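You operate a simulated robot arm through the tools that you are given. There is no shell and no other tool. Be economical: measure what you need, move in short steps, check, and stop when the job is done.

You are at the controls of a simulated robot arm. One attempt, no reset.

## Task
Fill the flume and leave a still pool about 10 cm deep.
Fine: read it at the orange scale. Shut the drain cock; start with the valve shut and dry hands, clear of the flume. Fill at 40 litres a second, under the red line; shut the valve, stop the pump, and wind the gate down, fingers out of the gate's gap.

It is judged by the outcome, as a careful person would: the job done as asked, and still so three seconds after it is handed in. It fails if anything else is knocked over, pushed out of place, dropped, spilled or broken.

## Robot
A 7-joint arm with a two-finger parallel gripper on a trunk, on a base that drives. Base frame: it is fixed to the floor where the robot stands at the start and does not move with it; the origin is under the middle of the robot, x ahead of it, y to its left, z up. Readings come in m, rad, newtons and seconds.
With the tool pointing down near the work surface it reaches from about 0.1 to 0.3 m from the robot's upright axis, wherever it stands. Its first joint turns from -2.897 to 2.897 rad. Places, roughly: bleed cock [-0.1, 0.9, 0.5]; bypass cock [0.3, 0.9, 0.9]; drain cock [0.4, 0, 0.4]; filler cock [1.7, -0.4, 1.2]; gate crank [0.4, 0.6, 1.1]; gate knob [0.5, 0.7, 1.1]; jack crank [1.1, -1.1, 1.1]; lock bar [0, 0.9, 0.9]; mains knob [0.1, 0.8, 0.9]; orange scale [0.5, 0.1, 0.8]; speed knob [0.1, 1.1, 0.9]; start button [-0.1, 0.9, 0.9]; stop button [0, 0.7, 0.9]; valve handwheel [-0.2, 1.1, 1]; water [-7.9, -2.3, 0]. Payload 1.57 kg.
The TCP is the grasp point between the finger pads, 0.03 m short of the fingertips. In the tool frame z runs along the fingers and y along their closing line. Largest opening 0.08 m; finger width 0.017, thickness 0.012; the body of the gripper, 0.04 by 0.082 m, starts 0.08 m behind the TCP.
Orientation is told as [roll, pitch, yaw] about the base's x, y, z axes, in that order, counted from this pose: with the fingers straight down and closing along the base's y, the tool's x points along the base's -x, its y along +y and its z along -z.

## Interface
- The arm moves only by the tool arm_command. Its argument "rows" is a list of rows, each a list of 7 numbers: the turn, a rotation vector about the tool's x, y, z in units of 180 degrees (1.0 is 180 degrees), then the shift along the tool's x, y, z in units of 300 mm (1.0 is 300 mm), then the finger opening in m, from 0 to 0.08. In form: [[rx, ry, rz, dx, dy, dz, jaw], ...]. A call has 1 to 10 rows; each row is the pose to reach, as a shift and turn from the pose commanded when the call began, along the tool's axes at that moment. A call with a number of a shift or a turn outside -1 to 1 is refused whole. Each row takes 0.2 s and may step no farther than 0.05 m and 0.15 rad from the row before; otherwise, or with a gripper value out of range, the whole call is refused. Where a pose cannot be reached the arm comes as near as it can. A force on the tool above 40 N (or 10 N above the force at the start of the call, whichever is more), or a blocked arm, ends the call early, and 0.2 s more pass. The fingers move at their own pace (about 0.072 m/s each) and stop on an object; they squeeze with about 38 N. The grip force told is the motor's: it shows also when the fingers shut on nothing. Time passes only in rows, and 0.2 s behind the last, so rows that repeat a pose let the fingers close. It gives the time, the measured TCP pose, the force on the tool (base axes), the opening and the grip force at its end, in the units of the frame above (readings bear some noise), with the torque about the TCP (base axes, N m) and any sound that the robot's microphone picked up, and new pictures: "views" is both (left out), scene, wrist or none.
- Cameras (640 x 400 px; columns grow to the right, rows downward): "scene" is now at [0.1781, 0.0632, 1.4272]; the picture's right is [0.99, -0.12, 0.00], its down [-0.11, -0.87, -0.47] and it looks along [0.06, 0.47, -0.88] (base axes); focal length 214 px, centre (320, 200). "wrist" rides on the gripper at [0.072, -0.007, -0.122] in the tool frame; the picture's right is [0.09, 1.00, 0.00], its down [-0.84, 0.08, -0.54] and it looks along [-0.54, 0.05, 0.84] (tool axes); focal length 238 px, centre (320, 200). There is no depth. A picture from a camera that has moved, and an enlarged one, comes with that camera's place and axes in the base frame and with its lens.
- slide_trunk(by): slides the trunk up (or, below 0, down) by that many m; the arm and the scene camera ride with it, the base frame stays. It gives what a move gives, with no picture.
- drive_base(legs): drives the robot by 1 to 6 legs, each [ahead, left, turn to the left] in m, m and rad, along the robot's own axes; the way and the turn of a leg run together, so that a leg with both is an arc; at most 1.5 m and 3.142 rad a leg. The arm and the cameras ride along, it lands a little off, and it stops where it bumps. It gives what a move gives, and a new picture of the scene camera.
- turn_head(pan, tilt): turns the head with the scene camera to pan (to the left, within 1.501 rad either way) and tilt (down, from -0.506 to 1.204), counted from straight ahead of the robot. It gives what a move gives, and a new picture of the scene camera.
- enlarge(camera, box): a new picture of the part [left, top, right, bottom] of that camera's present view, enlarged. It takes no simulated time.
- sign_off(): hands the job in; it is judged then, once.

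Go step by step. Nothing tells you exact positions but the pictures and the camera data: compare them with the known pose of the tool, close in by small moves and look again before you grip or let go. The budget is 120 turns and 260 pictures, counting those below and the enlarged ones. Unless the task says otherwise, let go and move clear before handing in, and close with one line.

The tools are called after "Request:" by a JSON object that holds its "method" and its "body". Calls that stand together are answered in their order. arm_command: Moves the arm, as the interface text tells. Its arguments: {"type":"object","properties":{"rows":{"type":"array"},"views":{"type":"string","enum":["both","scene","wrist","none"]}},"required":["rows"]} The other tools are called the same way: slide_trunk (by) slides the trunk up or down; drive_base (legs) drives the base; turn_head (pan, tilt) turns the head that bears the scene camera; enlarge (camera, box) takes an enlarged picture of a part of a camera's view; sign_off () hands the job in.

At the start:

```text
clock: 0.0
tool_pos: [-0.0612, 0.4312, 1.3053]
orientation: [-0.196, 0.059, 0.001]
contact_force: [-0.9, 0.6, 1.1]
ft_torque: [0.06, -0.01, -0.02]
width: 0.0798
gripper_force: 0.1
trunk travel left (down, up): [-0.68, 0.31]
robot x, y, heading: [-0.0022, -0.0002, 0.0]
head pan, tilt: [1.447, 1.077]
```

scene: 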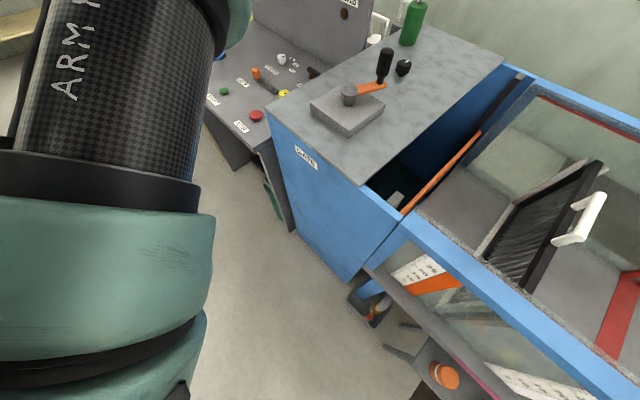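
wrist: 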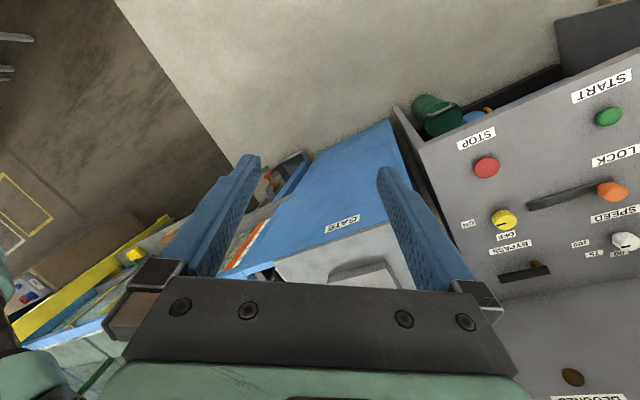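

I see the flume on the right with a gate crank on its top plate, and a control panel beyond it with stop, start, lock, speed and bypass. First I look around and read the labels.

Request:
{"method": "enlarge", "body": {"camera": "wrist", "box": [400, 50, 640, 400]}}

Request:
{"method": "enlarge", "body": {"camera": "scene", "box": [200, 0, 460, 160]}}

Request:
{"method": "enlarge", "body": {"camera": "scene", "box": [340, 200, 640, 400]}}

Request:
{"method": "turn_head", "body": {"pan": 0.6, "tilt": 0.8}}

Request:
{"method": "turn_head", "body": {"pan": -0.2, "tilt": 0.6}}

```text
1.14 times, centred on (520, 225) of wrist
camera zoom: at [-0.1267, 0.4487, 1.4303], right [-0.1, 0.98, -0.19], down [0.86, 0.18, 0.47], along [0.49, -0.12, -0.86], focal length 272 px, centre (91, 171)
```

zoom: 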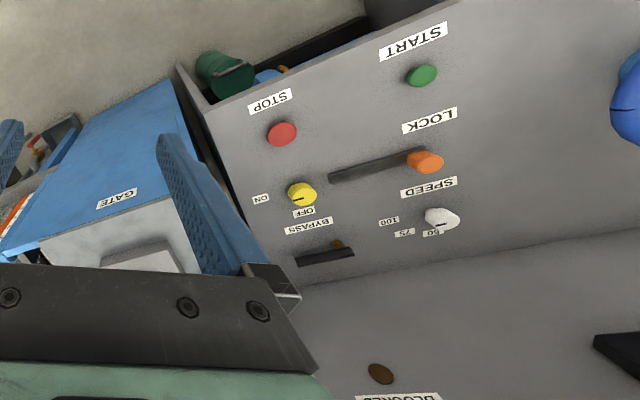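

```text
2.46 times, centred on (330, 80) of scene
camera zoom: at [0.1781, 0.0632, 1.4272], right [0.99, -0.12, 0.0], down [-0.11, -0.87, -0.47], along [0.06, 0.47, -0.88], focal length 528 px, centre (295, 495)
```

zoom: 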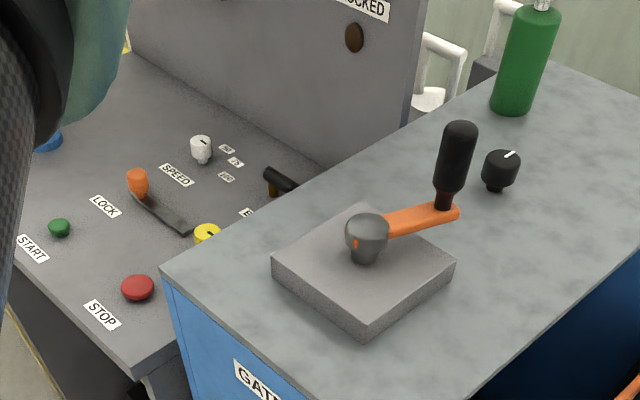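

```text
2.00 times, centred on (490, 300) of scene
camera zoom: at [0.1781, 0.0632, 1.4272], right [0.99, -0.12, 0.0], down [-0.11, -0.87, -0.47], along [0.06, 0.47, -0.88], focal length 429 px, centre (-20, 0)
```

zoom: 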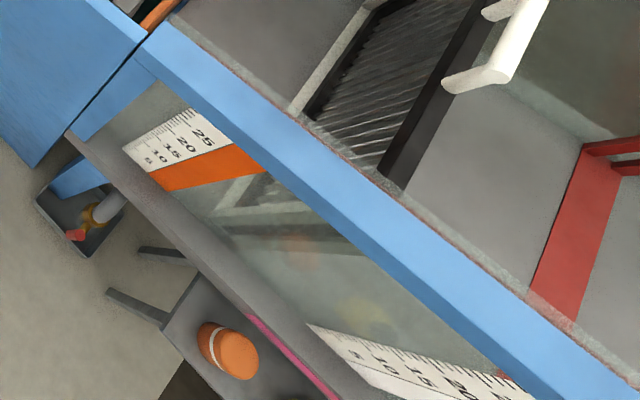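

```text
clock: 1.2
tool_pos: [-0.0624, 0.4307, 1.3043]
orientation: [-0.2, 0.058, 0.001]
contact_force: [0.3, -1.0, -0.4]
ft_torque: [0.0, 0.0, 0.0]
width: 0.08
gripper_force: 0.0
trunk travel left (down, up): [-0.68, 0.31]
robot x, y, heading: [-0.0034, -0.0022, -0.003]
head pan, tilt: [0.6, 0.799]
camera scene: at [0.2366, 0.0446, 1.4475], right [0.57, -0.82, 0.0], down [-0.59, -0.41, -0.7], along [0.57, 0.39, -0.72], focal length 214 px, centre (320, 200)
```

scene: 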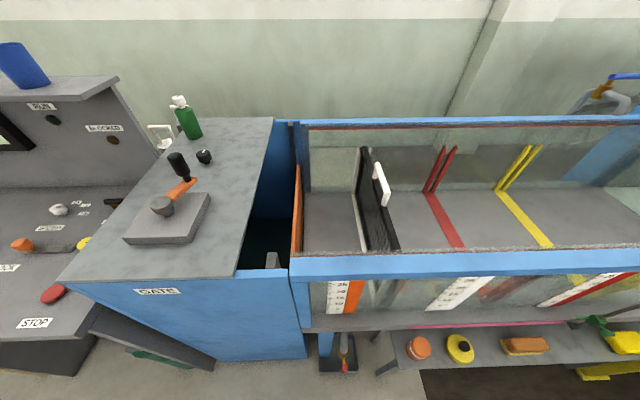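

```text
clock: 2.3
tool_pos: [-0.0612, 0.4316, 1.3055]
orientation: [-0.199, 0.057, 0.001]
contact_force: [0.4, -0.1, -0.6]
ft_torque: [-0.02, 0.0, -0.01]
width: 0.0799
gripper_force: 0.1
trunk travel left (down, up): [-0.68, 0.31]
robot x, y, heading: [0.0013, 0.0023, 0.001]
head pan, tilt: [-0.201, 0.6]
camera scene: at [0.2567, -0.0185, 1.4643], right [-0.2, -0.98, 0.0], down [-0.55, 0.11, -0.82], along [0.81, -0.16, -0.57], focal length 214 px, centre (320, 200)
```

scene: 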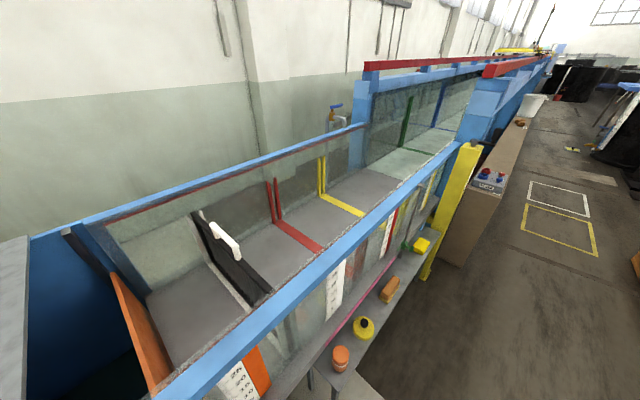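

The flume runs along x, with an orange tail gate at its near end and the crank on top of the end tank. I look at the details.

Request:
{"method": "turn_head", "body": {"pan": 1.3, "tilt": 0.35}}

Request:
{"method": "enlarge", "body": {"camera": "scene", "box": [0, 0, 400, 250]}}

Request:
{"method": "turn_head", "body": {"pan": 0.6, "tilt": 1.1}}

Request:
{"method": "enlarge", "body": {"camera": "scene", "box": [180, 150, 480, 350]}}

```text
clock: 3.9
tool_pos: [-0.062, 0.431, 1.3057]
orientation: [-0.198, 0.057, 0.003]
contact_force: [-0.2, -0.5, 0.1]
ft_torque: [0.0, 0.03, -0.01]
width: 0.0798
gripper_force: 0.1
trunk travel left (down, up): [-0.68, 0.31]
robot x, y, heading: [-0.0021, -0.0015, 0.0]
head pan, tilt: [1.3, 0.351]
camera scene: at [0.1951, 0.0887, 1.4871], right [0.96, -0.27, 0.0], down [-0.09, -0.33, -0.94], along [0.25, 0.9, -0.34], focal length 214 px, centre (320, 200)
```

scene: 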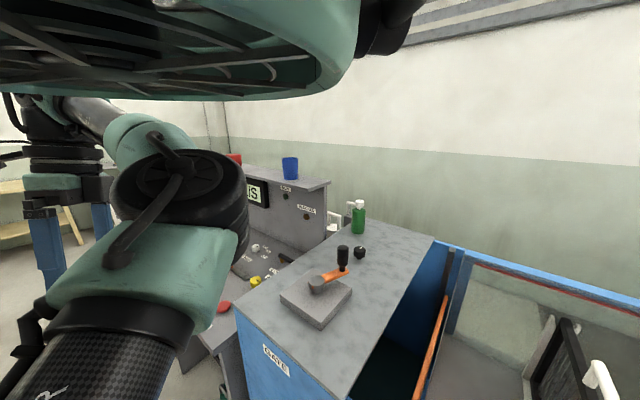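

```text
1.60 times, centred on (200, 125) of scene
camera zoom: at [0.1951, 0.0887, 1.4871], right [0.96, -0.27, 0.0], down [-0.09, -0.33, -0.94], along [0.25, 0.9, -0.34], focal length 343 px, centre (512, 320)
```

zoom: 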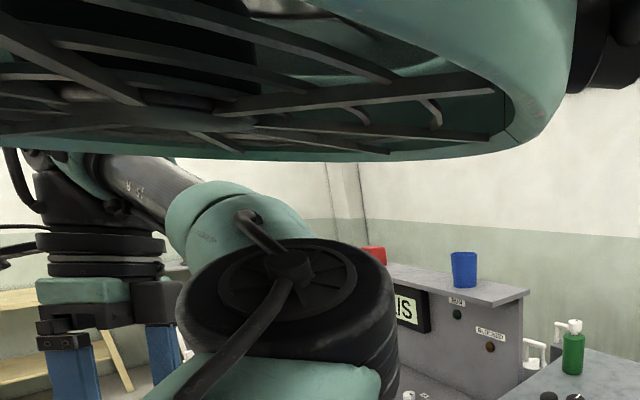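

```text
clock: 5.0
tool_pos: [-0.0615, 0.4309, 1.3057]
orientation: [-0.199, 0.059, 0.001]
contact_force: [-0.4, 0.1, -1.0]
ft_torque: [-0.04, -0.02, -0.01]
width: 0.0801
gripper_force: 0.1
trunk travel left (down, up): [-0.68, 0.31]
robot x, y, heading: [0.0014, -0.0006, 0.001]
head pan, tilt: [0.6, 1.1]
camera scene: at [0.2222, 0.0348, 1.4258], right [0.57, -0.82, 0.0], down [-0.73, -0.5, -0.45], along [0.38, 0.26, -0.89], focal length 214 px, centre (320, 200)
```

scene: 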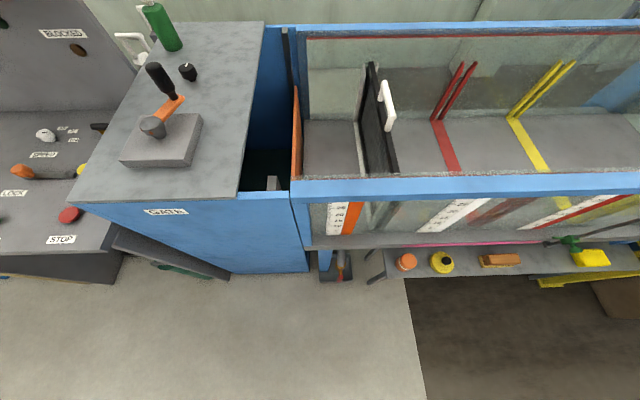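

```text
2.00 times, centred on (330, 250) of scene
camera zoom: at [0.2222, 0.0348, 1.4258], right [0.57, -0.82, 0.0], down [-0.73, -0.5, -0.45], along [0.38, 0.26, -0.89], focal length 429 px, centre (300, 100)
```

zoom: 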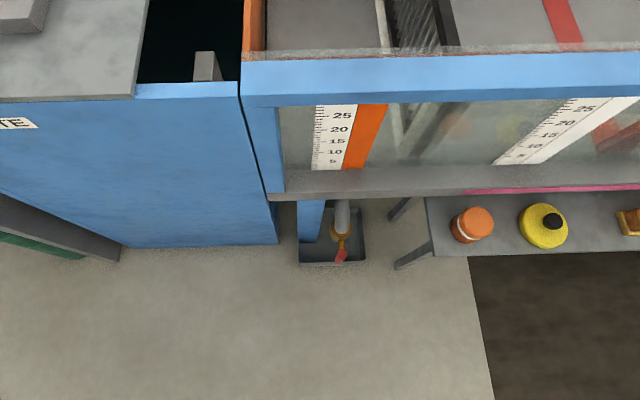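

The drain cock is low, under the glass, with a red handle over a tray. I look closer at it.

Request:
{"method": "turn_head", "body": {"pan": 0.1, "tilt": 1.2}}

Request:
{"method": "enlarge", "body": {"camera": "scene", "box": [200, 180, 320, 255]}}

```text
clock: 5.9
tool_pos: [-0.0619, 0.4308, 1.304]
orientation: [-0.2, 0.057, 0.0]
contact_force: [1.4, -0.1, -0.1]
ft_torque: [-0.02, 0.0, -0.01]
width: 0.0799
gripper_force: 0.0
trunk travel left (down, up): [-0.68, 0.31]
robot x, y, heading: [-0.0006, -0.0034, 0.003]
head pan, tilt: [0.099, 1.201]
camera scene: at [0.2257, 0.0046, 1.4197], right [0.1, -0.99, 0.0], down [-0.93, -0.09, -0.36], along [0.36, 0.04, -0.93], focal length 214 px, centre (320, 200)
```

scene: 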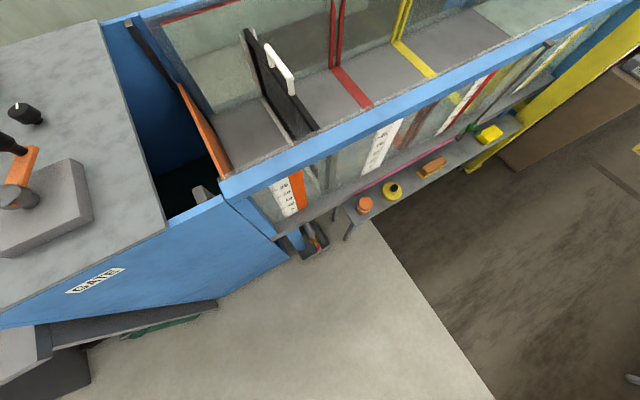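

```text
5.33 times, centred on (260, 218) of scene
camera zoom: at [0.2257, 0.0046, 1.4197], right [0.1, -0.99, 0.0], down [-0.93, -0.09, -0.36], along [0.36, 0.04, -0.93], focal length 1144 px, centre (640, 107)
```

zoom: 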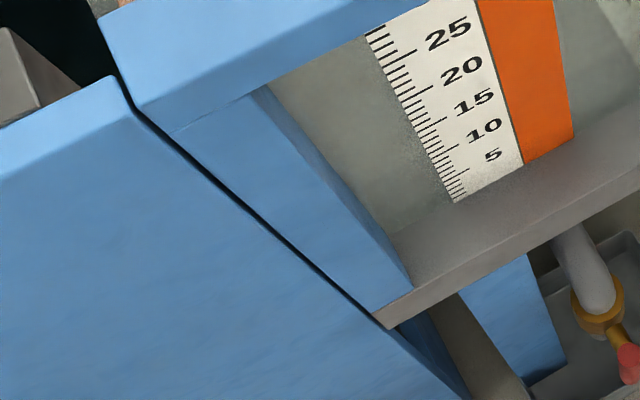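

Before backing off to lower the trunk, I check the space to my right and behind.

Request:
{"method": "turn_head", "body": {"pan": -1.5, "tilt": 0.7}}

```text
clock: 7.6
tool_pos: [-0.061, 0.4316, 1.3057]
orientation: [-0.198, 0.057, 0.003]
contact_force: [-0.2, 0.2, 0.1]
ft_torque: [-0.01, 0.01, -0.01]
width: 0.0798
gripper_force: 0.1
trunk travel left (down, up): [-0.68, 0.31]
robot x, y, heading: [0.0015, 0.0011, 0.002]
head pan, tilt: [-1.499, 0.7]
camera scene: at [0.1762, -0.0857, 1.4557], right [-1.0, -0.07, 0.0], down [-0.05, 0.64, -0.76], along [0.06, -0.76, -0.64], focal length 214 px, centre (320, 200)
```

scene: 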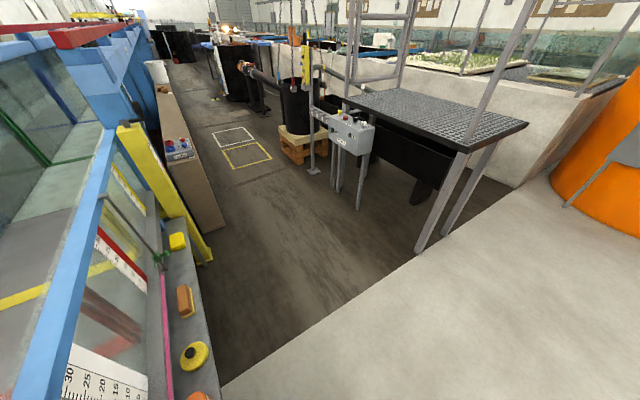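

Free floor there. I back off and square up to the flume.

Request:
{"method": "drive_base", "body": {"legs": [[-0.35, -0.25, 0], [0, 0, 0.6]]}}

Request:
{"method": "slide_trunk", "body": {"by": -0.6}}

Request:
{"method": "turn_head", "body": {"pan": 0.0, "tilt": 0.4}}

Request:
{"method": "enlarge", "body": {"camera": "scene", "box": [240, 100, 480, 250]}}

```text
clock: 11.9
tool_pos: [-0.6479, 0.072, 1.3056]
orientation: [-0.198, 0.061, 0.597]
contact_force: [-0.1, 0.7, -0.6]
ft_torque: [-0.01, 0.02, -0.02]
width: 0.0799
gripper_force: 0.1
trunk travel left (down, up): [-0.68, 0.31]
robot x, y, heading: [-0.3552, -0.2506, 0.597]
head pan, tilt: [-1.499, 0.7]
camera scene: at [-0.1617, -0.2241, 1.4557], right [-0.79, -0.62, 0.0], down [-0.4, 0.51, -0.76], along [0.47, -0.6, -0.64], focal length 214 px, centre (320, 200)
```

scene: 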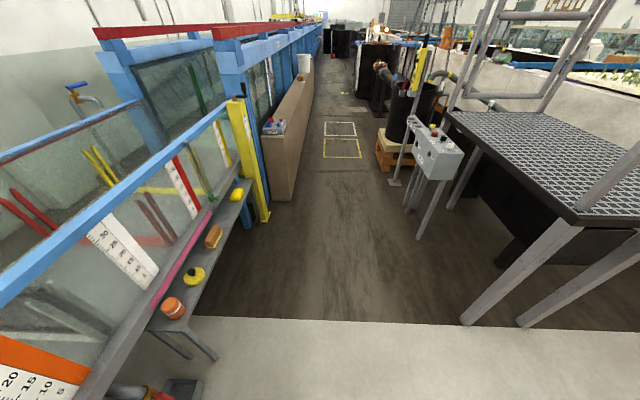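

```text
refused: -0.6 is not a number from -0.4 to 0.4
```

```text
clock: 13.5
tool_pos: [-0.6472, 0.0718, 1.305]
orientation: [-0.2, 0.057, 0.597]
contact_force: [-0.5, 1.0, -0.5]
ft_torque: [0.02, -0.05, 0.03]
width: 0.0798
gripper_force: 0.1
trunk travel left (down, up): [-0.68, 0.31]
robot x, y, heading: [-0.3573, -0.249, 0.602]
head pan, tilt: [0.0, 0.4]
camera scene: at [-0.1376, -0.1054, 1.4826], right [0.56, -0.83, 0.0], down [-0.32, -0.22, -0.92], along [0.76, 0.52, -0.39], focal length 214 px, centre (320, 200)
```

scene: 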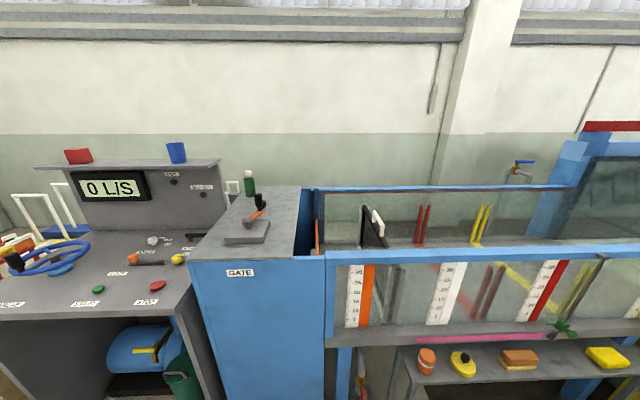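

```text
2.67 times, centred on (360, 175) of scene
camera zoom: at [-0.1376, -0.1054, 1.4826], right [0.56, -0.83, 0.0], down [-0.32, -0.22, -0.92], along [0.76, 0.52, -0.39], focal length 572 px, centre (213, 267)
```

zoom: 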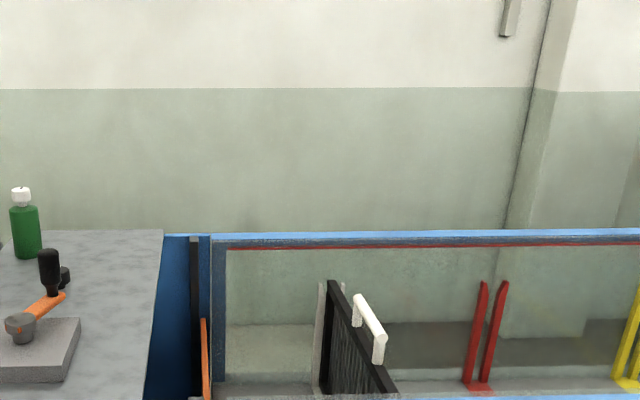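

Now a clear overview: flow display "0 L/S", desk panel, end tank with gate crank, flume with scales. I read the panel and the gate region closely.

Request:
{"method": "enlarge", "body": {"camera": "scene", "box": [0, 140, 240, 320]}}

Request:
{"method": "enlarge", "body": {"camera": "scene", "box": [310, 240, 470, 400]}}

Request:
{"method": "slide_trunk", "body": {"by": -0.4}}

Request:
{"method": "slide_trunk", "body": {"by": -0.2}}

Request:
{"method": "turn_head", "body": {"pan": 0.0, "tilt": 0.5}}

Request:
{"method": "enlarge", "body": {"camera": "scene", "box": [300, 150, 460, 250]}}

```text
2.22 times, centred on (120, 230) of scene
camera zoom: at [-0.1376, -0.1054, 1.4826], right [0.56, -0.83, 0.0], down [-0.32, -0.22, -0.92], along [0.76, 0.52, -0.39], focal length 477 px, centre (764, 133)
```

zoom: 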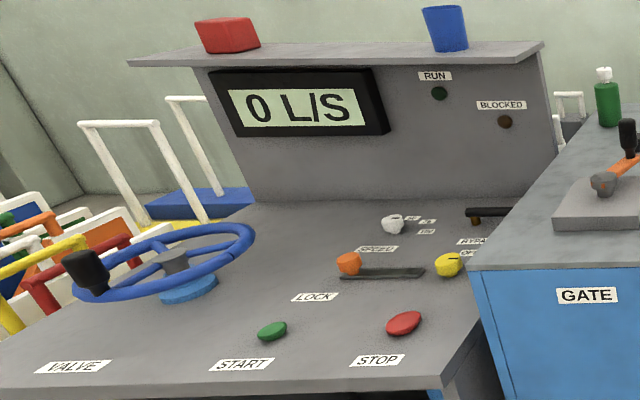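

```text
2.50 times, centred on (390, 320) of scene
camera zoom: at [-0.1376, -0.1054, 1.4826], right [0.56, -0.83, 0.0], down [-0.32, -0.22, -0.92], along [0.76, 0.52, -0.39], focal length 536 px, centre (145, -100)
```

zoom: 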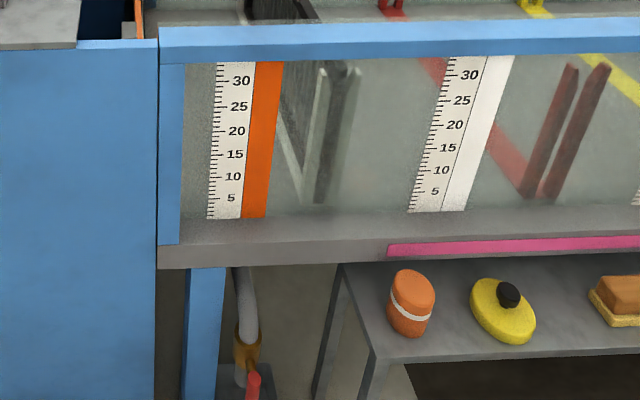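

```text
clock: 17.3
tool_pos: [-0.6475, 0.0702, 0.9043]
orientation: [-0.198, 0.058, 0.597]
contact_force: [0.0, 0.9, -0.1]
ft_torque: [-0.04, 0.01, -0.02]
width: 0.0801
gripper_force: 0.1
trunk travel left (down, up): [-0.28, 0.71]
robot x, y, heading: [-0.3551, -0.2512, 0.595]
head pan, tilt: [0.0, 0.4]
```

```text
clock: 19.5
tool_pos: [-0.6473, 0.0707, 0.7053]
orientation: [-0.199, 0.058, 0.597]
contact_force: [0.0, 0.2, 0.8]
ft_torque: [-0.02, 0.0, -0.01]
width: 0.0801
gripper_force: 0.1
trunk travel left (down, up): [-0.08, 0.91]
robot x, y, heading: [-0.3571, -0.2529, 0.595]
head pan, tilt: [0.0, 0.4]
```

```text
clock: 20.2
tool_pos: [-0.6471, 0.0718, 0.7047]
orientation: [-0.2, 0.061, 0.597]
contact_force: [0.2, 0.8, -0.9]
ft_torque: [0.01, 0.02, 0.02]
width: 0.0799
gripper_force: 0.1
trunk travel left (down, up): [-0.08, 0.91]
robot x, y, heading: [-0.3566, -0.2557, 0.598]
head pan, tilt: [0.0, 0.499]
camera scene: at [-0.139, -0.1063, 0.8735], right [0.56, -0.83, 0.0], down [-0.4, -0.27, -0.88], along [0.73, 0.49, -0.48], focal length 214 px, centre (320, 200)
```

scene: 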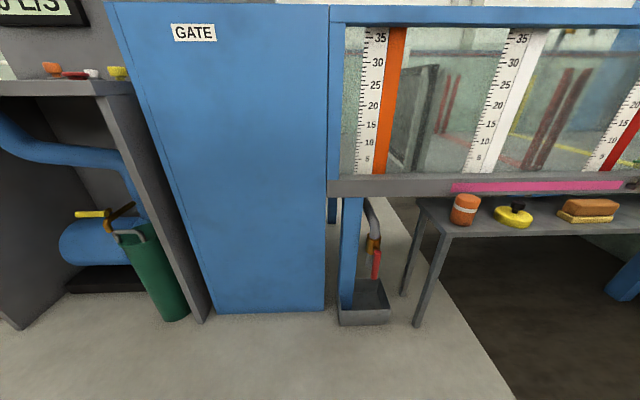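

```text
4.00 times, centred on (380, 200) of scene
camera zoom: at [-0.139, -0.1063, 0.8735], right [0.56, -0.83, 0.0], down [-0.4, -0.27, -0.88], along [0.73, 0.49, -0.48], focal length 858 px, centre (80, 200)
```

zoom: 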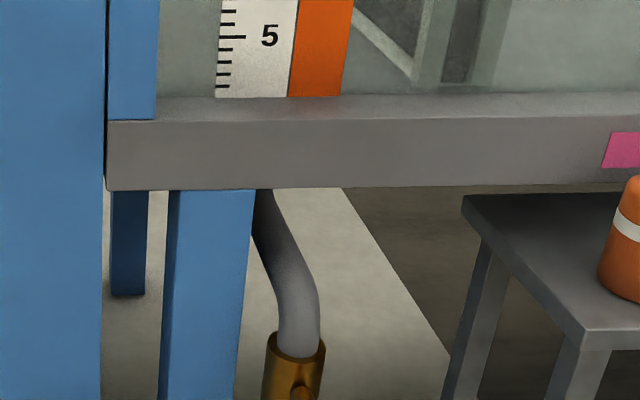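

Request:
{"method": "enlarge", "body": {"camera": "scene", "box": [325, 190, 425, 330]}}

Request:
{"method": "enlarge", "body": {"camera": "scene", "box": [40, 180, 200, 280]}}

```text
2.86 times, centred on (375, 260) of scene
camera zoom: at [-0.139, -0.1063, 0.8735], right [0.56, -0.83, 0.0], down [-0.4, -0.27, -0.88], along [0.73, 0.49, -0.48], focal length 613 px, centre (163, 29)
```

zoom: 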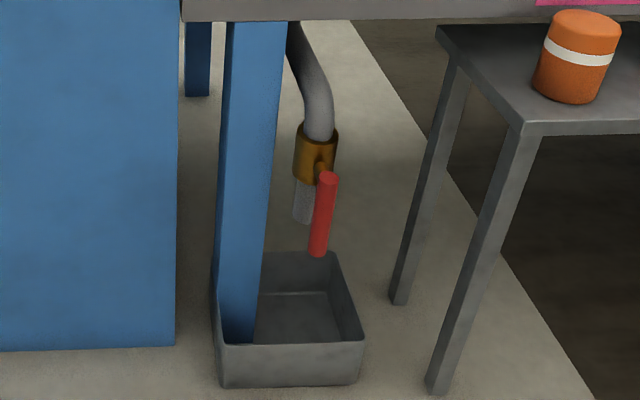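

```text
4.00 times, centred on (120, 230) of scene
camera zoom: at [-0.139, -0.1063, 0.8735], right [0.56, -0.83, 0.0], down [-0.4, -0.27, -0.88], along [0.73, 0.49, -0.48], focal length 858 px, centre (1120, 80)
```

zoom: 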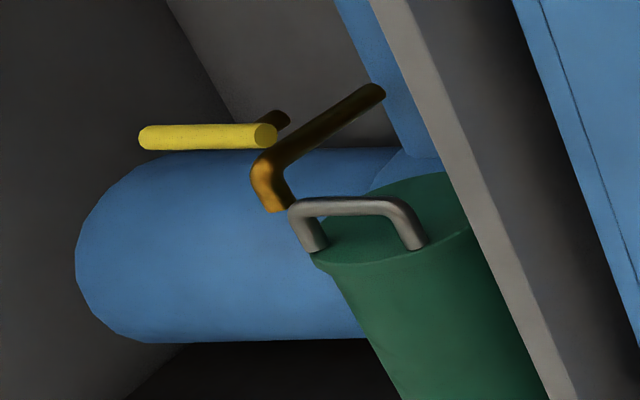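

The drain handle hangs along its pipe, so it is open; it must be turned a quarter. I bring the arm round to the robot's front first.

Request:
{"method": "arm_command", "body": {"rows": [[-0.01, -0.003, 0, -0.133, -0.06, 0.004, 0.08], [-0.02, -0.006, 0, -0.267, -0.12, 0.008, 0.08], [-0.03, -0.009, 0, -0.4, -0.18, 0.012, 0.08], [-0.04, -0.012, 0, -0.533, -0.24, 0.016, 0.08], [-0.05, -0.015, 0, -0.667, -0.3, 0.02, 0.08], [-0.0633, -0.0185, 0, -0.8, -0.36, 0.025, 0.08], [-0.0633, -0.0185, 0, -0.933, -0.42, 0.029, 0.08]], "views": "scene"}}

```text
clock: 21.1
tool_pos: [-0.4853, 0.1028, 0.6613]
orientation: [-0.213, -0.054, 0.571]
contact_force: [0.0, 0.9, 0.4]
ft_torque: [0.04, -0.02, 0.01]
width: 0.0801
gripper_force: 0.0
trunk travel left (down, up): [-0.08, 0.91]
robot x, y, heading: [-0.3517, -0.2514, 0.594]
head pan, tilt: [0.0, 0.499]
stopped in row 4: the arm was blocked; the commanded pose is now the measured one
camera scene: at [-0.1393, -0.1063, 0.8735], right [0.56, -0.83, 0.0], down [-0.4, -0.27, -0.88], along [0.73, 0.49, -0.48], focal length 214 px, centre (320, 200)
```

scene: 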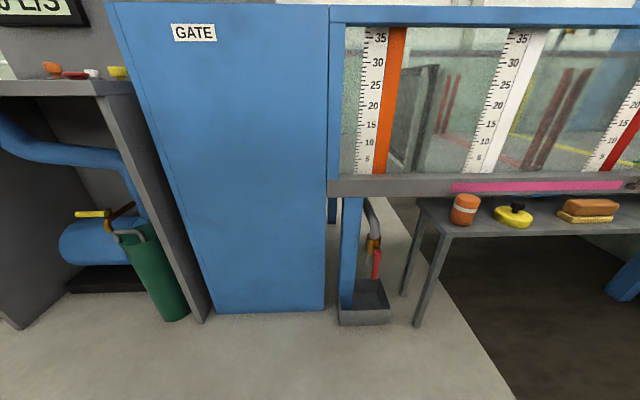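

The arm was blocked in free air; I look at its pose.

Request:
{"method": "turn_head", "body": {"pan": 1.4, "tilt": 0.3}}

Request:
{"method": "turn_head", "body": {"pan": 1.4, "tilt": 1.1}}

```text
clock: 22.6
tool_pos: [-0.484, 0.1028, 0.6604]
orientation: [-0.213, -0.053, 0.57]
contact_force: [-0.2, -1.2, 0.0]
ft_torque: [-0.01, 0.01, 0.0]
width: 0.0799
gripper_force: 0.0
trunk travel left (down, up): [-0.08, 0.91]
robot x, y, heading: [-0.3582, -0.2485, 0.596]
head pan, tilt: [1.4, 0.3]
camera scene: at [-0.2527, -0.0723, 0.8918], right [0.91, 0.41, 0.0], down [0.12, -0.27, -0.96], along [-0.39, 0.87, -0.3], focal length 214 px, centre (320, 200)
```

scene: 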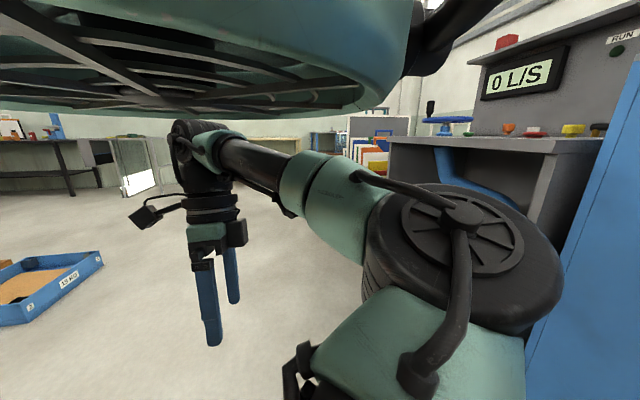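

```text
clock: 23.8
tool_pos: [-0.4841, 0.1028, 0.6616]
orientation: [-0.213, -0.052, 0.571]
contact_force: [1.0, 0.1, -0.1]
ft_torque: [0.03, 0.04, -0.03]
width: 0.0803
gripper_force: 0.2
trunk travel left (down, up): [-0.08, 0.91]
robot x, y, heading: [-0.3602, -0.251, 0.597]
head pan, tilt: [1.4, 1.1]
camera scene: at [-0.2404, -0.0998, 0.8258], right [0.91, 0.41, 0.0], down [0.37, -0.81, -0.45], along [-0.19, 0.41, -0.89], focal length 214 px, centre (320, 200)
```

scene: 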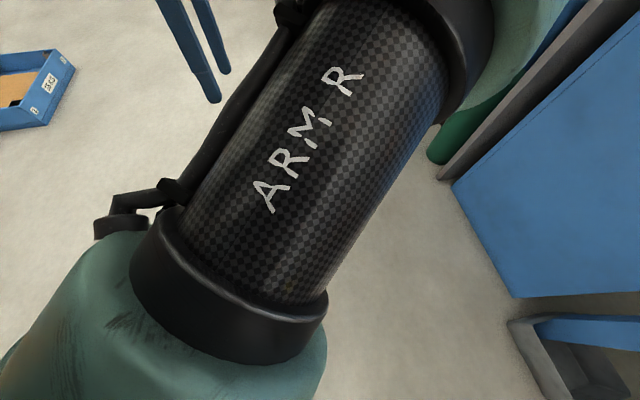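

The elbow sits forward of the hand, so I swing the whole arm rigidly around the robot's upright axis instead.

Request:
{"method": "arm_command", "body": {"rows": [[0.002, 0.0081, 0.0373, -0.143, -0.0414, 0.0167, 0.08], [0.004, 0.0161, 0.0746, -0.279, -0.0995, 0.0366, 0.08], [0.006, 0.0242, 0.1119, -0.408, -0.173, 0.0596, 0.08], [0.008, 0.0322, 0.1492, -0.526, -0.2615, 0.085, 0.08], [0.01, 0.0403, 0.1865, -0.633, -0.363, 0.113, 0.08], [0.012, 0.0484, 0.2238, -0.726, -0.477, 0.142, 0.08], [0.014, 0.0564, 0.2611, -0.805, -0.6, 0.173, 0.08], [0.016, 0.0645, 0.2984, -0.867, -0.733, 0.205, 0.08], [0.018, 0.0725, 0.3357, -0.913, -0.872, 0.238, 0.08]], "views": "both"}}

```text
clock: 25.8
tool_pos: [-0.1049, 0.0238, 0.6617]
orientation: [-0.213, -0.055, -0.511]
contact_force: [-0.3, 0.4, -0.5]
ft_torque: [0.01, 0.0, 0.03]
width: 0.0801
gripper_force: 0.0
trunk travel left (down, up): [-0.08, 0.91]
robot x, y, heading: [-0.3561, -0.2499, 0.598]
head pan, tilt: [1.4, 1.1]
camera scene: at [-0.2404, -0.0998, 0.8257], right [0.91, 0.41, 0.0], down [0.37, -0.81, -0.45], along [-0.19, 0.41, -0.89], focal length 214 px, centre (320, 200)
camera wrist: at [-0.1653, 0.0783, 0.7769], right [0.41, 0.89, -0.21], down [0.8, -0.23, 0.56], along [0.45, -0.4, -0.8], focal length 238 px, centre (320, 200)
```

scene: 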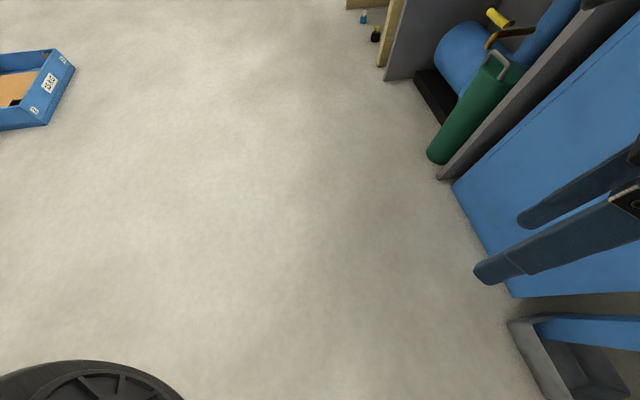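
wrist: 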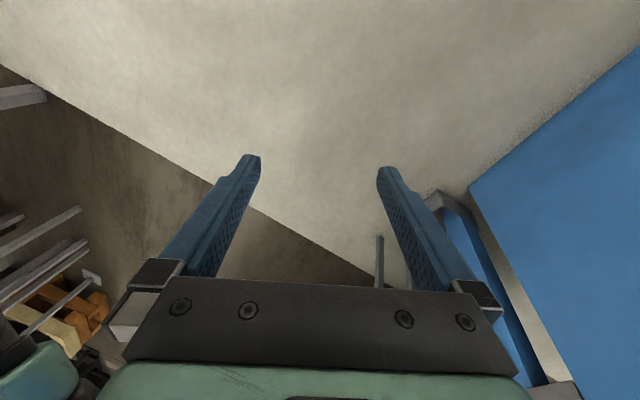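

The swing works. Now I tilt the fingers forward and reach out lower, towards the drain cock's height.

Request:
{"method": "arm_command", "body": {"rows": [[-0.045, 0, 0, 0.004, 0.095, 0.047, 0.04], [-0.09, 0, 0, 0.007, 0.19, 0.095, 0.04], [-0.135, 0, 0, 0.011, 0.285, 0.142, 0.04], [-0.18, 0, 0, 0.015, 0.38, 0.19, 0.0], [-0.225, 0, 0, 0.018, 0.475, 0.237, 0.0], [-0.27, 0, 0, 0.022, 0.57, 0.285, 0.0], [-0.315, 0, 0, 0.026, 0.665, 0.332, 0.0], [-0.36, 0, 0, 0.03, 0.76, 0.38, 0.0], [-0.405, 0, 0, 0.033, 0.86, 0.427, 0.0], [-0.45, 0, 0, 0.037, 0.955, 0.475, 0.0]], "views": "wrist"}}

Request:
{"method": "turn_head", "body": {"pan": 0.0, "tilt": 0.6}}

```text
clock: 28.0
tool_pos: [-0.0015, 0.2122, 0.4879]
orientation: [1.013, -0.051, -0.51]
contact_force: [0.1, 0.0, -0.8]
ft_torque: [-0.01, 0.03, 0.02]
width: 0.0
gripper_force: 21.8
out of reach, approached as far as the arm can: row 9, 10
trunk travel left (down, up): [-0.08, 0.91]
robot x, y, heading: [-0.3576, -0.2509, 0.597]
head pan, tilt: [1.4, 1.1]
camera wrist: at [-0.1197, 0.1557, 0.5422], right [0.14, 0.53, 0.84], down [0.51, -0.76, 0.4], along [0.85, 0.37, -0.37], focal length 238 px, centre (320, 200)
```

wrist: 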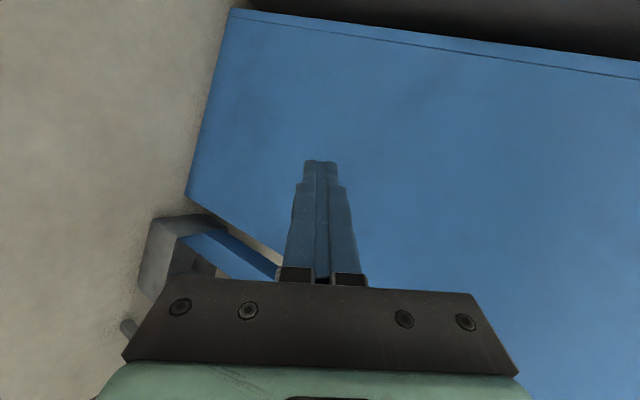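

```text
clock: 29.5
tool_pos: [-0.0023, 0.2114, 0.4882]
orientation: [1.014, -0.052, -0.509]
contact_force: [0.3, 0.5, 0.0]
ft_torque: [0.02, -0.02, -0.02]
width: 0.0
gripper_force: 21.6
trunk travel left (down, up): [-0.08, 0.91]
robot x, y, heading: [-0.3531, -0.2531, 0.599]
head pan, tilt: [0.0, 0.6]
camera scene: at [-0.1412, -0.1077, 0.8643], right [0.56, -0.83, 0.0], down [-0.47, -0.32, -0.82], along [0.68, 0.46, -0.57], focal length 214 px, centre (320, 200)
```

scene: 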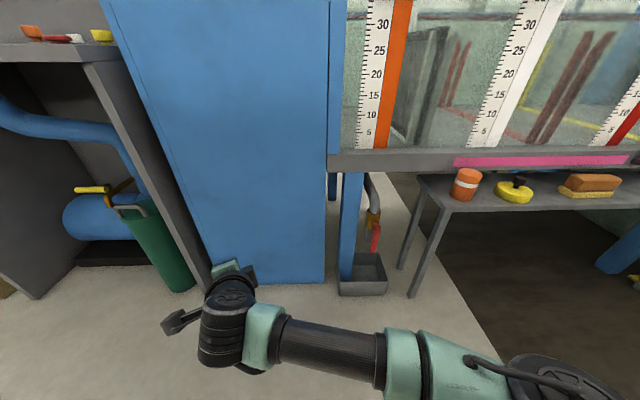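

I turn the base so the fingers point straight at the flume, and drop the trunk the rest of the way.

Request:
{"method": "drive_base", "body": {"legs": [[0, 0, -0.46], [0.02, -0.037, 0]]}}

Request:
{"method": "slide_trunk", "body": {"by": -0.08}}

Request:
{"method": "arm_command", "body": {"rows": [[0, 0, 0, 0, -0.07, -0.07, 0.0], [0, 0, 0, 0, -0.15, -0.13, 0.0], [0, 0, 0, 0, -0.25, -0.15, 0.0], [0, 0, 0, 0, -0.35, -0.12, 0.0], [0, 0, 0, 0, -0.42, -0.1, 0.0]], "views": "wrist"}}

Request:
{"method": "turn_head", "body": {"pan": 0.3, "tilt": 0.6}}

```text
clock: 31.7
tool_pos: [0.1892, -0.0184, 0.4877]
orientation: [1.014, -0.052, -0.956]
contact_force: [-0.3, 0.6, -1.1]
ft_torque: [-0.04, 0.04, -0.02]
width: 0.0
gripper_force: 21.3
trunk travel left (down, up): [-0.08, 0.91]
robot x, y, heading: [-0.3274, -0.2817, 0.155]
head pan, tilt: [0.0, 0.6]
camera scene: at [-0.0745, -0.2469, 0.8644], right [0.15, -0.99, 0.0], down [-0.56, -0.08, -0.83], along [0.82, 0.12, -0.56], focal length 214 px, centre (320, 200)
```

scene: 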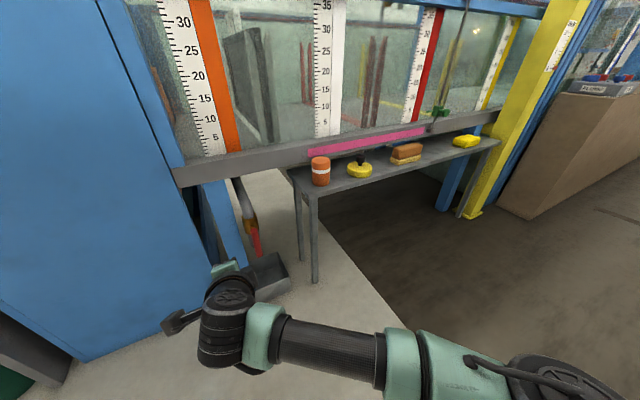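

```text
clock: 32.9
tool_pos: [0.1895, -0.0184, 0.4077]
orientation: [1.012, -0.052, -0.956]
contact_force: [-0.6, -0.6, -0.9]
ft_torque: [-0.01, 0.0, 0.0]
width: 0.0
gripper_force: 21.1
trunk travel left (down, up): [0.0, 0.99]
robot x, y, heading: [-0.3265, -0.2868, 0.149]
head pan, tilt: [0.0, 0.6]
```

```text
clock: 34.1
tool_pos: [0.1495, -0.0843, 0.3729]
orientation: [1.012, -0.051, -0.952]
contact_force: [-0.2, 0.8, -0.6]
ft_torque: [-0.02, 0.0, 0.02]
width: 0.0
gripper_force: 21.6
out of reach, approached as far as the arm can: row 2, 3, 4, 5
trunk travel left (down, up): [0.0, 0.99]
robot x, y, heading: [-0.3302, -0.2873, 0.155]
head pan, tilt: [0.0, 0.6]
camera wrist: at [0.0177, -0.0859, 0.4261], right [0.35, 0.42, 0.84], down [0.13, -0.91, 0.39], along [0.93, -0.03, -0.37], focal length 238 px, centre (320, 200)
```

wrist: 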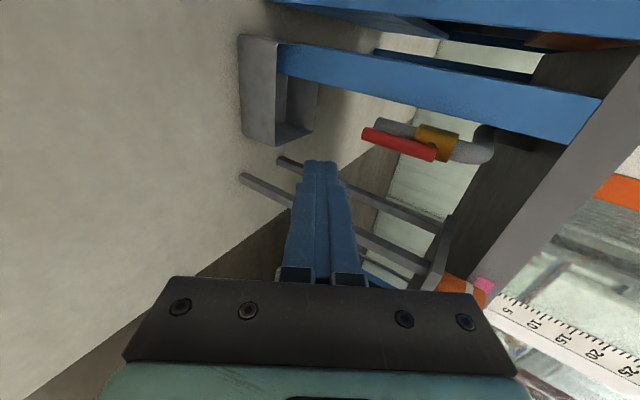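

```text
clock: 34.9
tool_pos: [0.1493, -0.0857, 0.3702]
orientation: [1.012, -0.051, -0.952]
contact_force: [-0.3, -0.8, 0.3]
ft_torque: [0.01, 0.03, 0.0]
width: 0.0
gripper_force: 21.7
trunk travel left (down, up): [0.0, 0.99]
robot x, y, heading: [-0.3261, -0.2835, 0.146]
head pan, tilt: [0.3, 0.6]
camera scene: at [-0.0823, -0.2217, 0.7843], right [0.43, -0.9, 0.0], down [-0.51, -0.25, -0.83], along [0.74, 0.36, -0.56], focal length 214 px, centre (320, 200)
```

scene: 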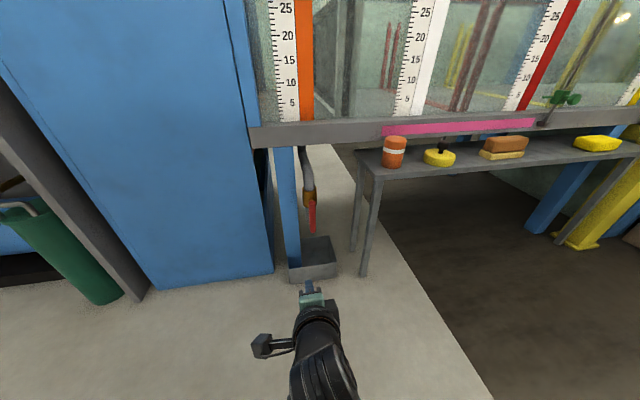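

The wrist view gives the handle at about (0.39, 0.03), z 0.30–0.40. I tilt the fingers further down so the tips get to its lower end.

Request:
{"method": "arm_command", "body": {"rows": [[0.032, 0, 0, 0, -0.05, 0.03, 0.0], [0.064, 0, 0, 0, -0.1, 0.06, 0.0], [0.0955, 0, 0, 0, -0.141, 0.088, 0.0]], "views": "wrist"}}

```text
clock: 35.7
tool_pos: [0.1473, -0.0876, 0.32]
orientation: [0.711, -0.052, -0.957]
contact_force: [-0.1, 0.7, 0.7]
ft_torque: [0.0, 0.01, -0.01]
width: 0.0
gripper_force: 21.6
trunk travel left (down, up): [0.0, 0.99]
robot x, y, heading: [-0.3279, -0.2827, 0.143]
head pan, tilt: [0.3, 0.6]
camera wrist: at [0.034, -0.074, 0.4039], right [0.54, 0.54, 0.64], down [0.23, -0.83, 0.5], along [0.81, -0.13, -0.57], focal length 238 px, centre (320, 200)
```

wrist: 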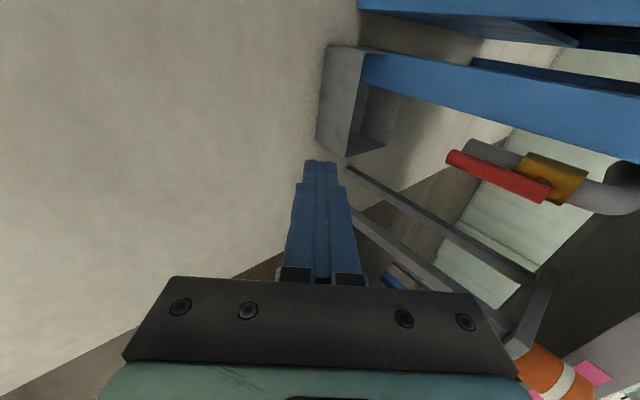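

I raise slightly and drive toward the flume, tips staying left of the handle.

Request:
{"method": "slide_trunk", "body": {"by": 0.025}}

Request:
{"method": "drive_base", "body": {"legs": [[0.188, 0.093, 0]]}}

Request:
{"method": "arm_command", "body": {"rows": [[0, 0, 0, 0, 0, 0, 0.0]], "views": "wrist"}}

Request:
{"method": "enlarge", "body": {"camera": "scene", "box": [200, 150, 440, 300]}}

```text
clock: 36.4
tool_pos: [0.1469, -0.0874, 0.3478]
orientation: [0.712, -0.053, -0.958]
contact_force: [-0.3, 0.6, -0.2]
ft_torque: [0.02, 0.01, 0.0]
width: 0.0
gripper_force: 21.8
trunk travel left (down, up): [-0.025, 0.965]
robot x, y, heading: [-0.3286, -0.2809, 0.151]
head pan, tilt: [0.3, 0.6]
```

```text
clock: 38.0
tool_pos: [0.3175, 0.0318, 0.3449]
orientation: [0.713, -0.052, -0.957]
contact_force: [0.1, -0.4, -1.0]
ft_torque: [0.01, -0.03, 0.02]
width: 0.0
gripper_force: 20.9
trunk travel left (down, up): [-0.025, 0.965]
robot x, y, heading: [-0.1601, -0.1649, 0.155]
head pan, tilt: [0.3, 0.6]
camera scene: at [0.0872, -0.1026, 0.8094], right [0.44, -0.9, 0.0], down [-0.51, -0.25, -0.83], along [0.74, 0.36, -0.56], focal length 214 px, centre (320, 200)
```

scene: 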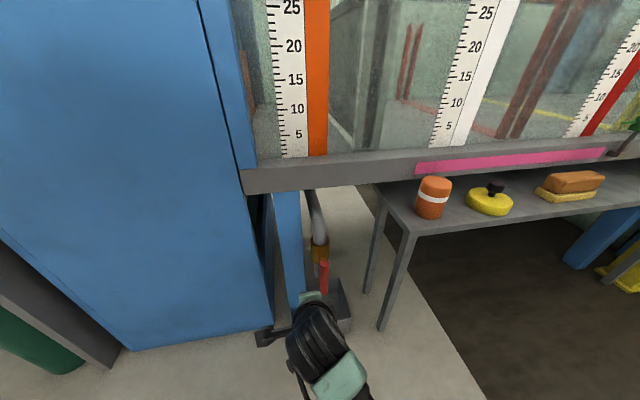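

```text
clock: 38.4
tool_pos: [0.3173, 0.0306, 0.3463]
orientation: [0.714, -0.054, -0.956]
contact_force: [-0.3, 0.5, 0.4]
ft_torque: [0.0, -0.01, -0.04]
width: 0.0
gripper_force: 21.0
trunk travel left (down, up): [-0.025, 0.965]
robot x, y, heading: [-0.1588, -0.1679, 0.151]
head pan, tilt: [0.3, 0.6]
camera wrist: at [0.2035, 0.0449, 0.429], right [0.54, 0.54, 0.65], down [0.23, -0.83, 0.5], along [0.81, -0.13, -0.57], focal length 238 px, centre (320, 200)
```

wrist: 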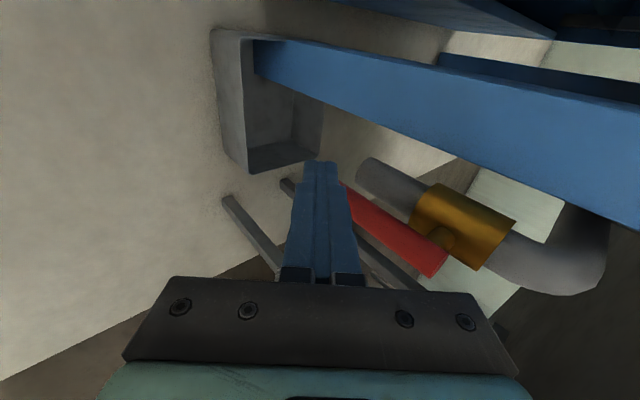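

```text
2.67 times, centred on (320, 225) of scene
camera zoom: at [0.0872, -0.1026, 0.8093], right [0.44, -0.9, 0.0], down [-0.51, -0.25, -0.83], along [0.74, 0.36, -0.56], focal length 572 px, centre (320, 133)
```

zoom: 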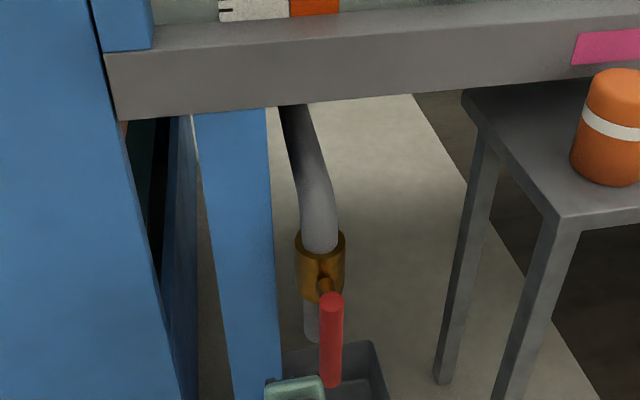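

Request:
{"method": "drive_base", "body": {"legs": [[0.052, 0.025, 0]]}}

Request:
{"method": "arm_command", "body": {"rows": [[0, 0, 0, 0, 0, 0, 0.0]], "views": "wrist"}}

```text
clock: 39.4
tool_pos: [0.3656, 0.0636, 0.3462]
orientation: [0.712, -0.054, -0.956]
contact_force: [0.1, 0.3, 0.0]
ft_torque: [0.05, -0.01, 0.05]
width: 0.0001
gripper_force: 21.1
trunk travel left (down, up): [-0.025, 0.965]
robot x, y, heading: [-0.114, -0.1318, 0.151]
head pan, tilt: [0.3, 0.6]
camera scene: at [0.135, -0.0708, 0.8094], right [0.43, -0.9, 0.0], down [-0.51, -0.25, -0.83], along [0.74, 0.36, -0.56], focal length 214 px, centre (320, 200)
```

scene: 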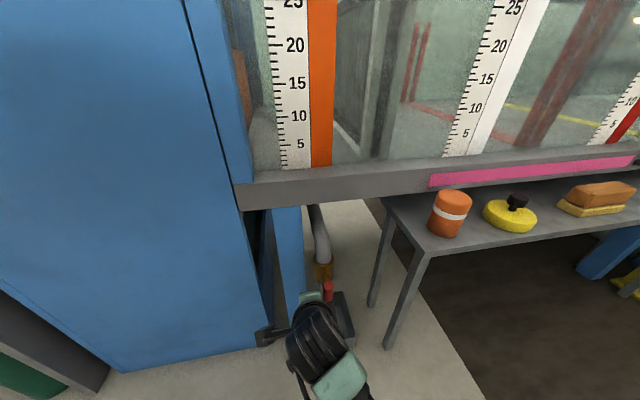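

```text
clock: 39.8
tool_pos: [0.3659, 0.0619, 0.3455]
orientation: [0.712, -0.054, -0.957]
contact_force: [0.2, 0.4, 0.1]
ft_torque: [-0.02, -0.03, -0.02]
width: 0.0
gripper_force: 21.3
trunk travel left (down, up): [-0.025, 0.965]
robot x, y, heading: [-0.1124, -0.135, 0.146]
head pan, tilt: [0.3, 0.6]
camera wrist: at [0.2514, 0.0767, 0.429], right [0.54, 0.54, 0.65], down [0.23, -0.83, 0.5], along [0.81, -0.13, -0.57], focal length 238 px, centre (320, 200)
```

wrist: 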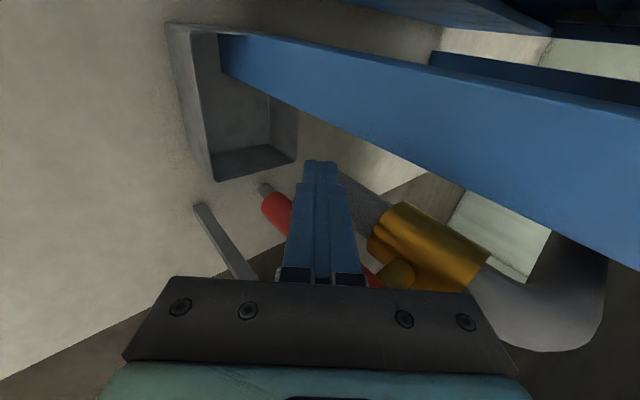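

The fingertips now stand just left of the handle. I push it in an arc to the right and up about its pivot.

Request:
{"method": "arm_command", "body": {"rows": [[0, 0, 0, -0.067, -0.015, 0.018, 0.0], [0, 0, 0, -0.123, -0.024, 0.028, 0.0], [0, 0, 0, -0.18, -0.026, 0.03, 0.0], [0, 0, 0, -0.233, -0.02, 0.023, 0.0], [0, 0, 0, -0.287, -0.004, 0.005, 0.0]], "views": "both"}}

```text
clock: 41.0
tool_pos: [0.4134, -0.0059, 0.3482]
orientation: [0.711, -0.052, -0.959]
contact_force: [-0.9, -0.8, 0.2]
ft_torque: [0.03, -0.06, -0.01]
width: 0.0
gripper_force: 21.0
trunk travel left (down, up): [-0.025, 0.965]
robot x, y, heading: [-0.1129, -0.1334, 0.153]
head pan, tilt: [0.3, 0.6]
camera scene: at [0.135, -0.0708, 0.8093], right [0.43, -0.9, 0.0], down [-0.51, -0.25, -0.83], along [0.74, 0.36, -0.56], focal length 214 px, centre (320, 200)
camera wrist: at [0.3001, 0.0076, 0.4321], right [0.54, 0.54, 0.65], down [0.22, -0.83, 0.5], along [0.81, -0.13, -0.57], focal length 238 px, centre (320, 200)
```

scene: 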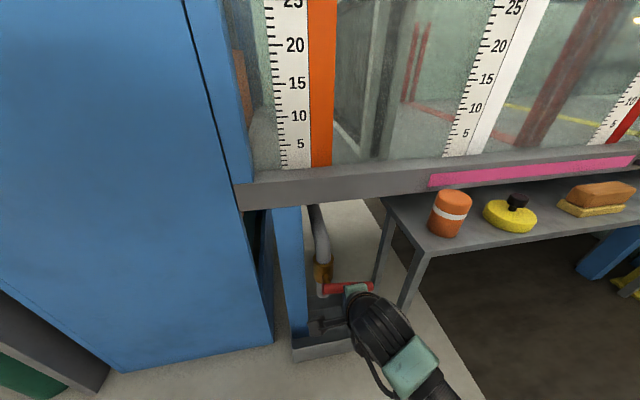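
wrist: 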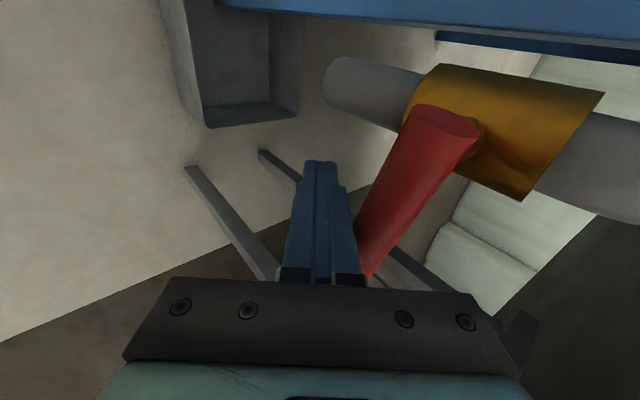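

Request:
{"method": "enlarge", "body": {"camera": "scene", "box": [270, 230, 410, 330]}}

```text
4.00 times, centred on (340, 280) of scene
camera zoom: at [0.135, -0.0708, 0.8093], right [0.43, -0.9, 0.0], down [-0.51, -0.25, -0.83], along [0.74, 0.36, -0.56], focal length 858 px, centre (240, -120)
```

zoom: 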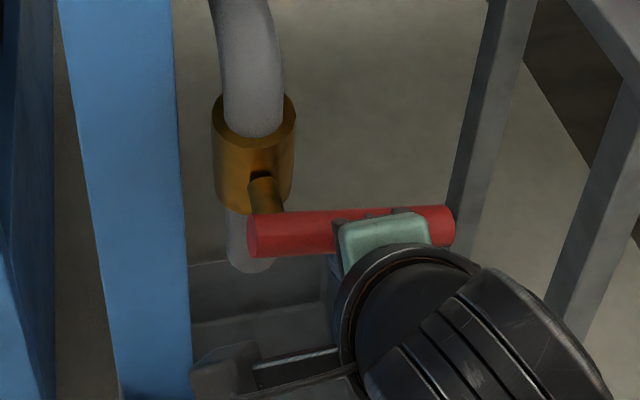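

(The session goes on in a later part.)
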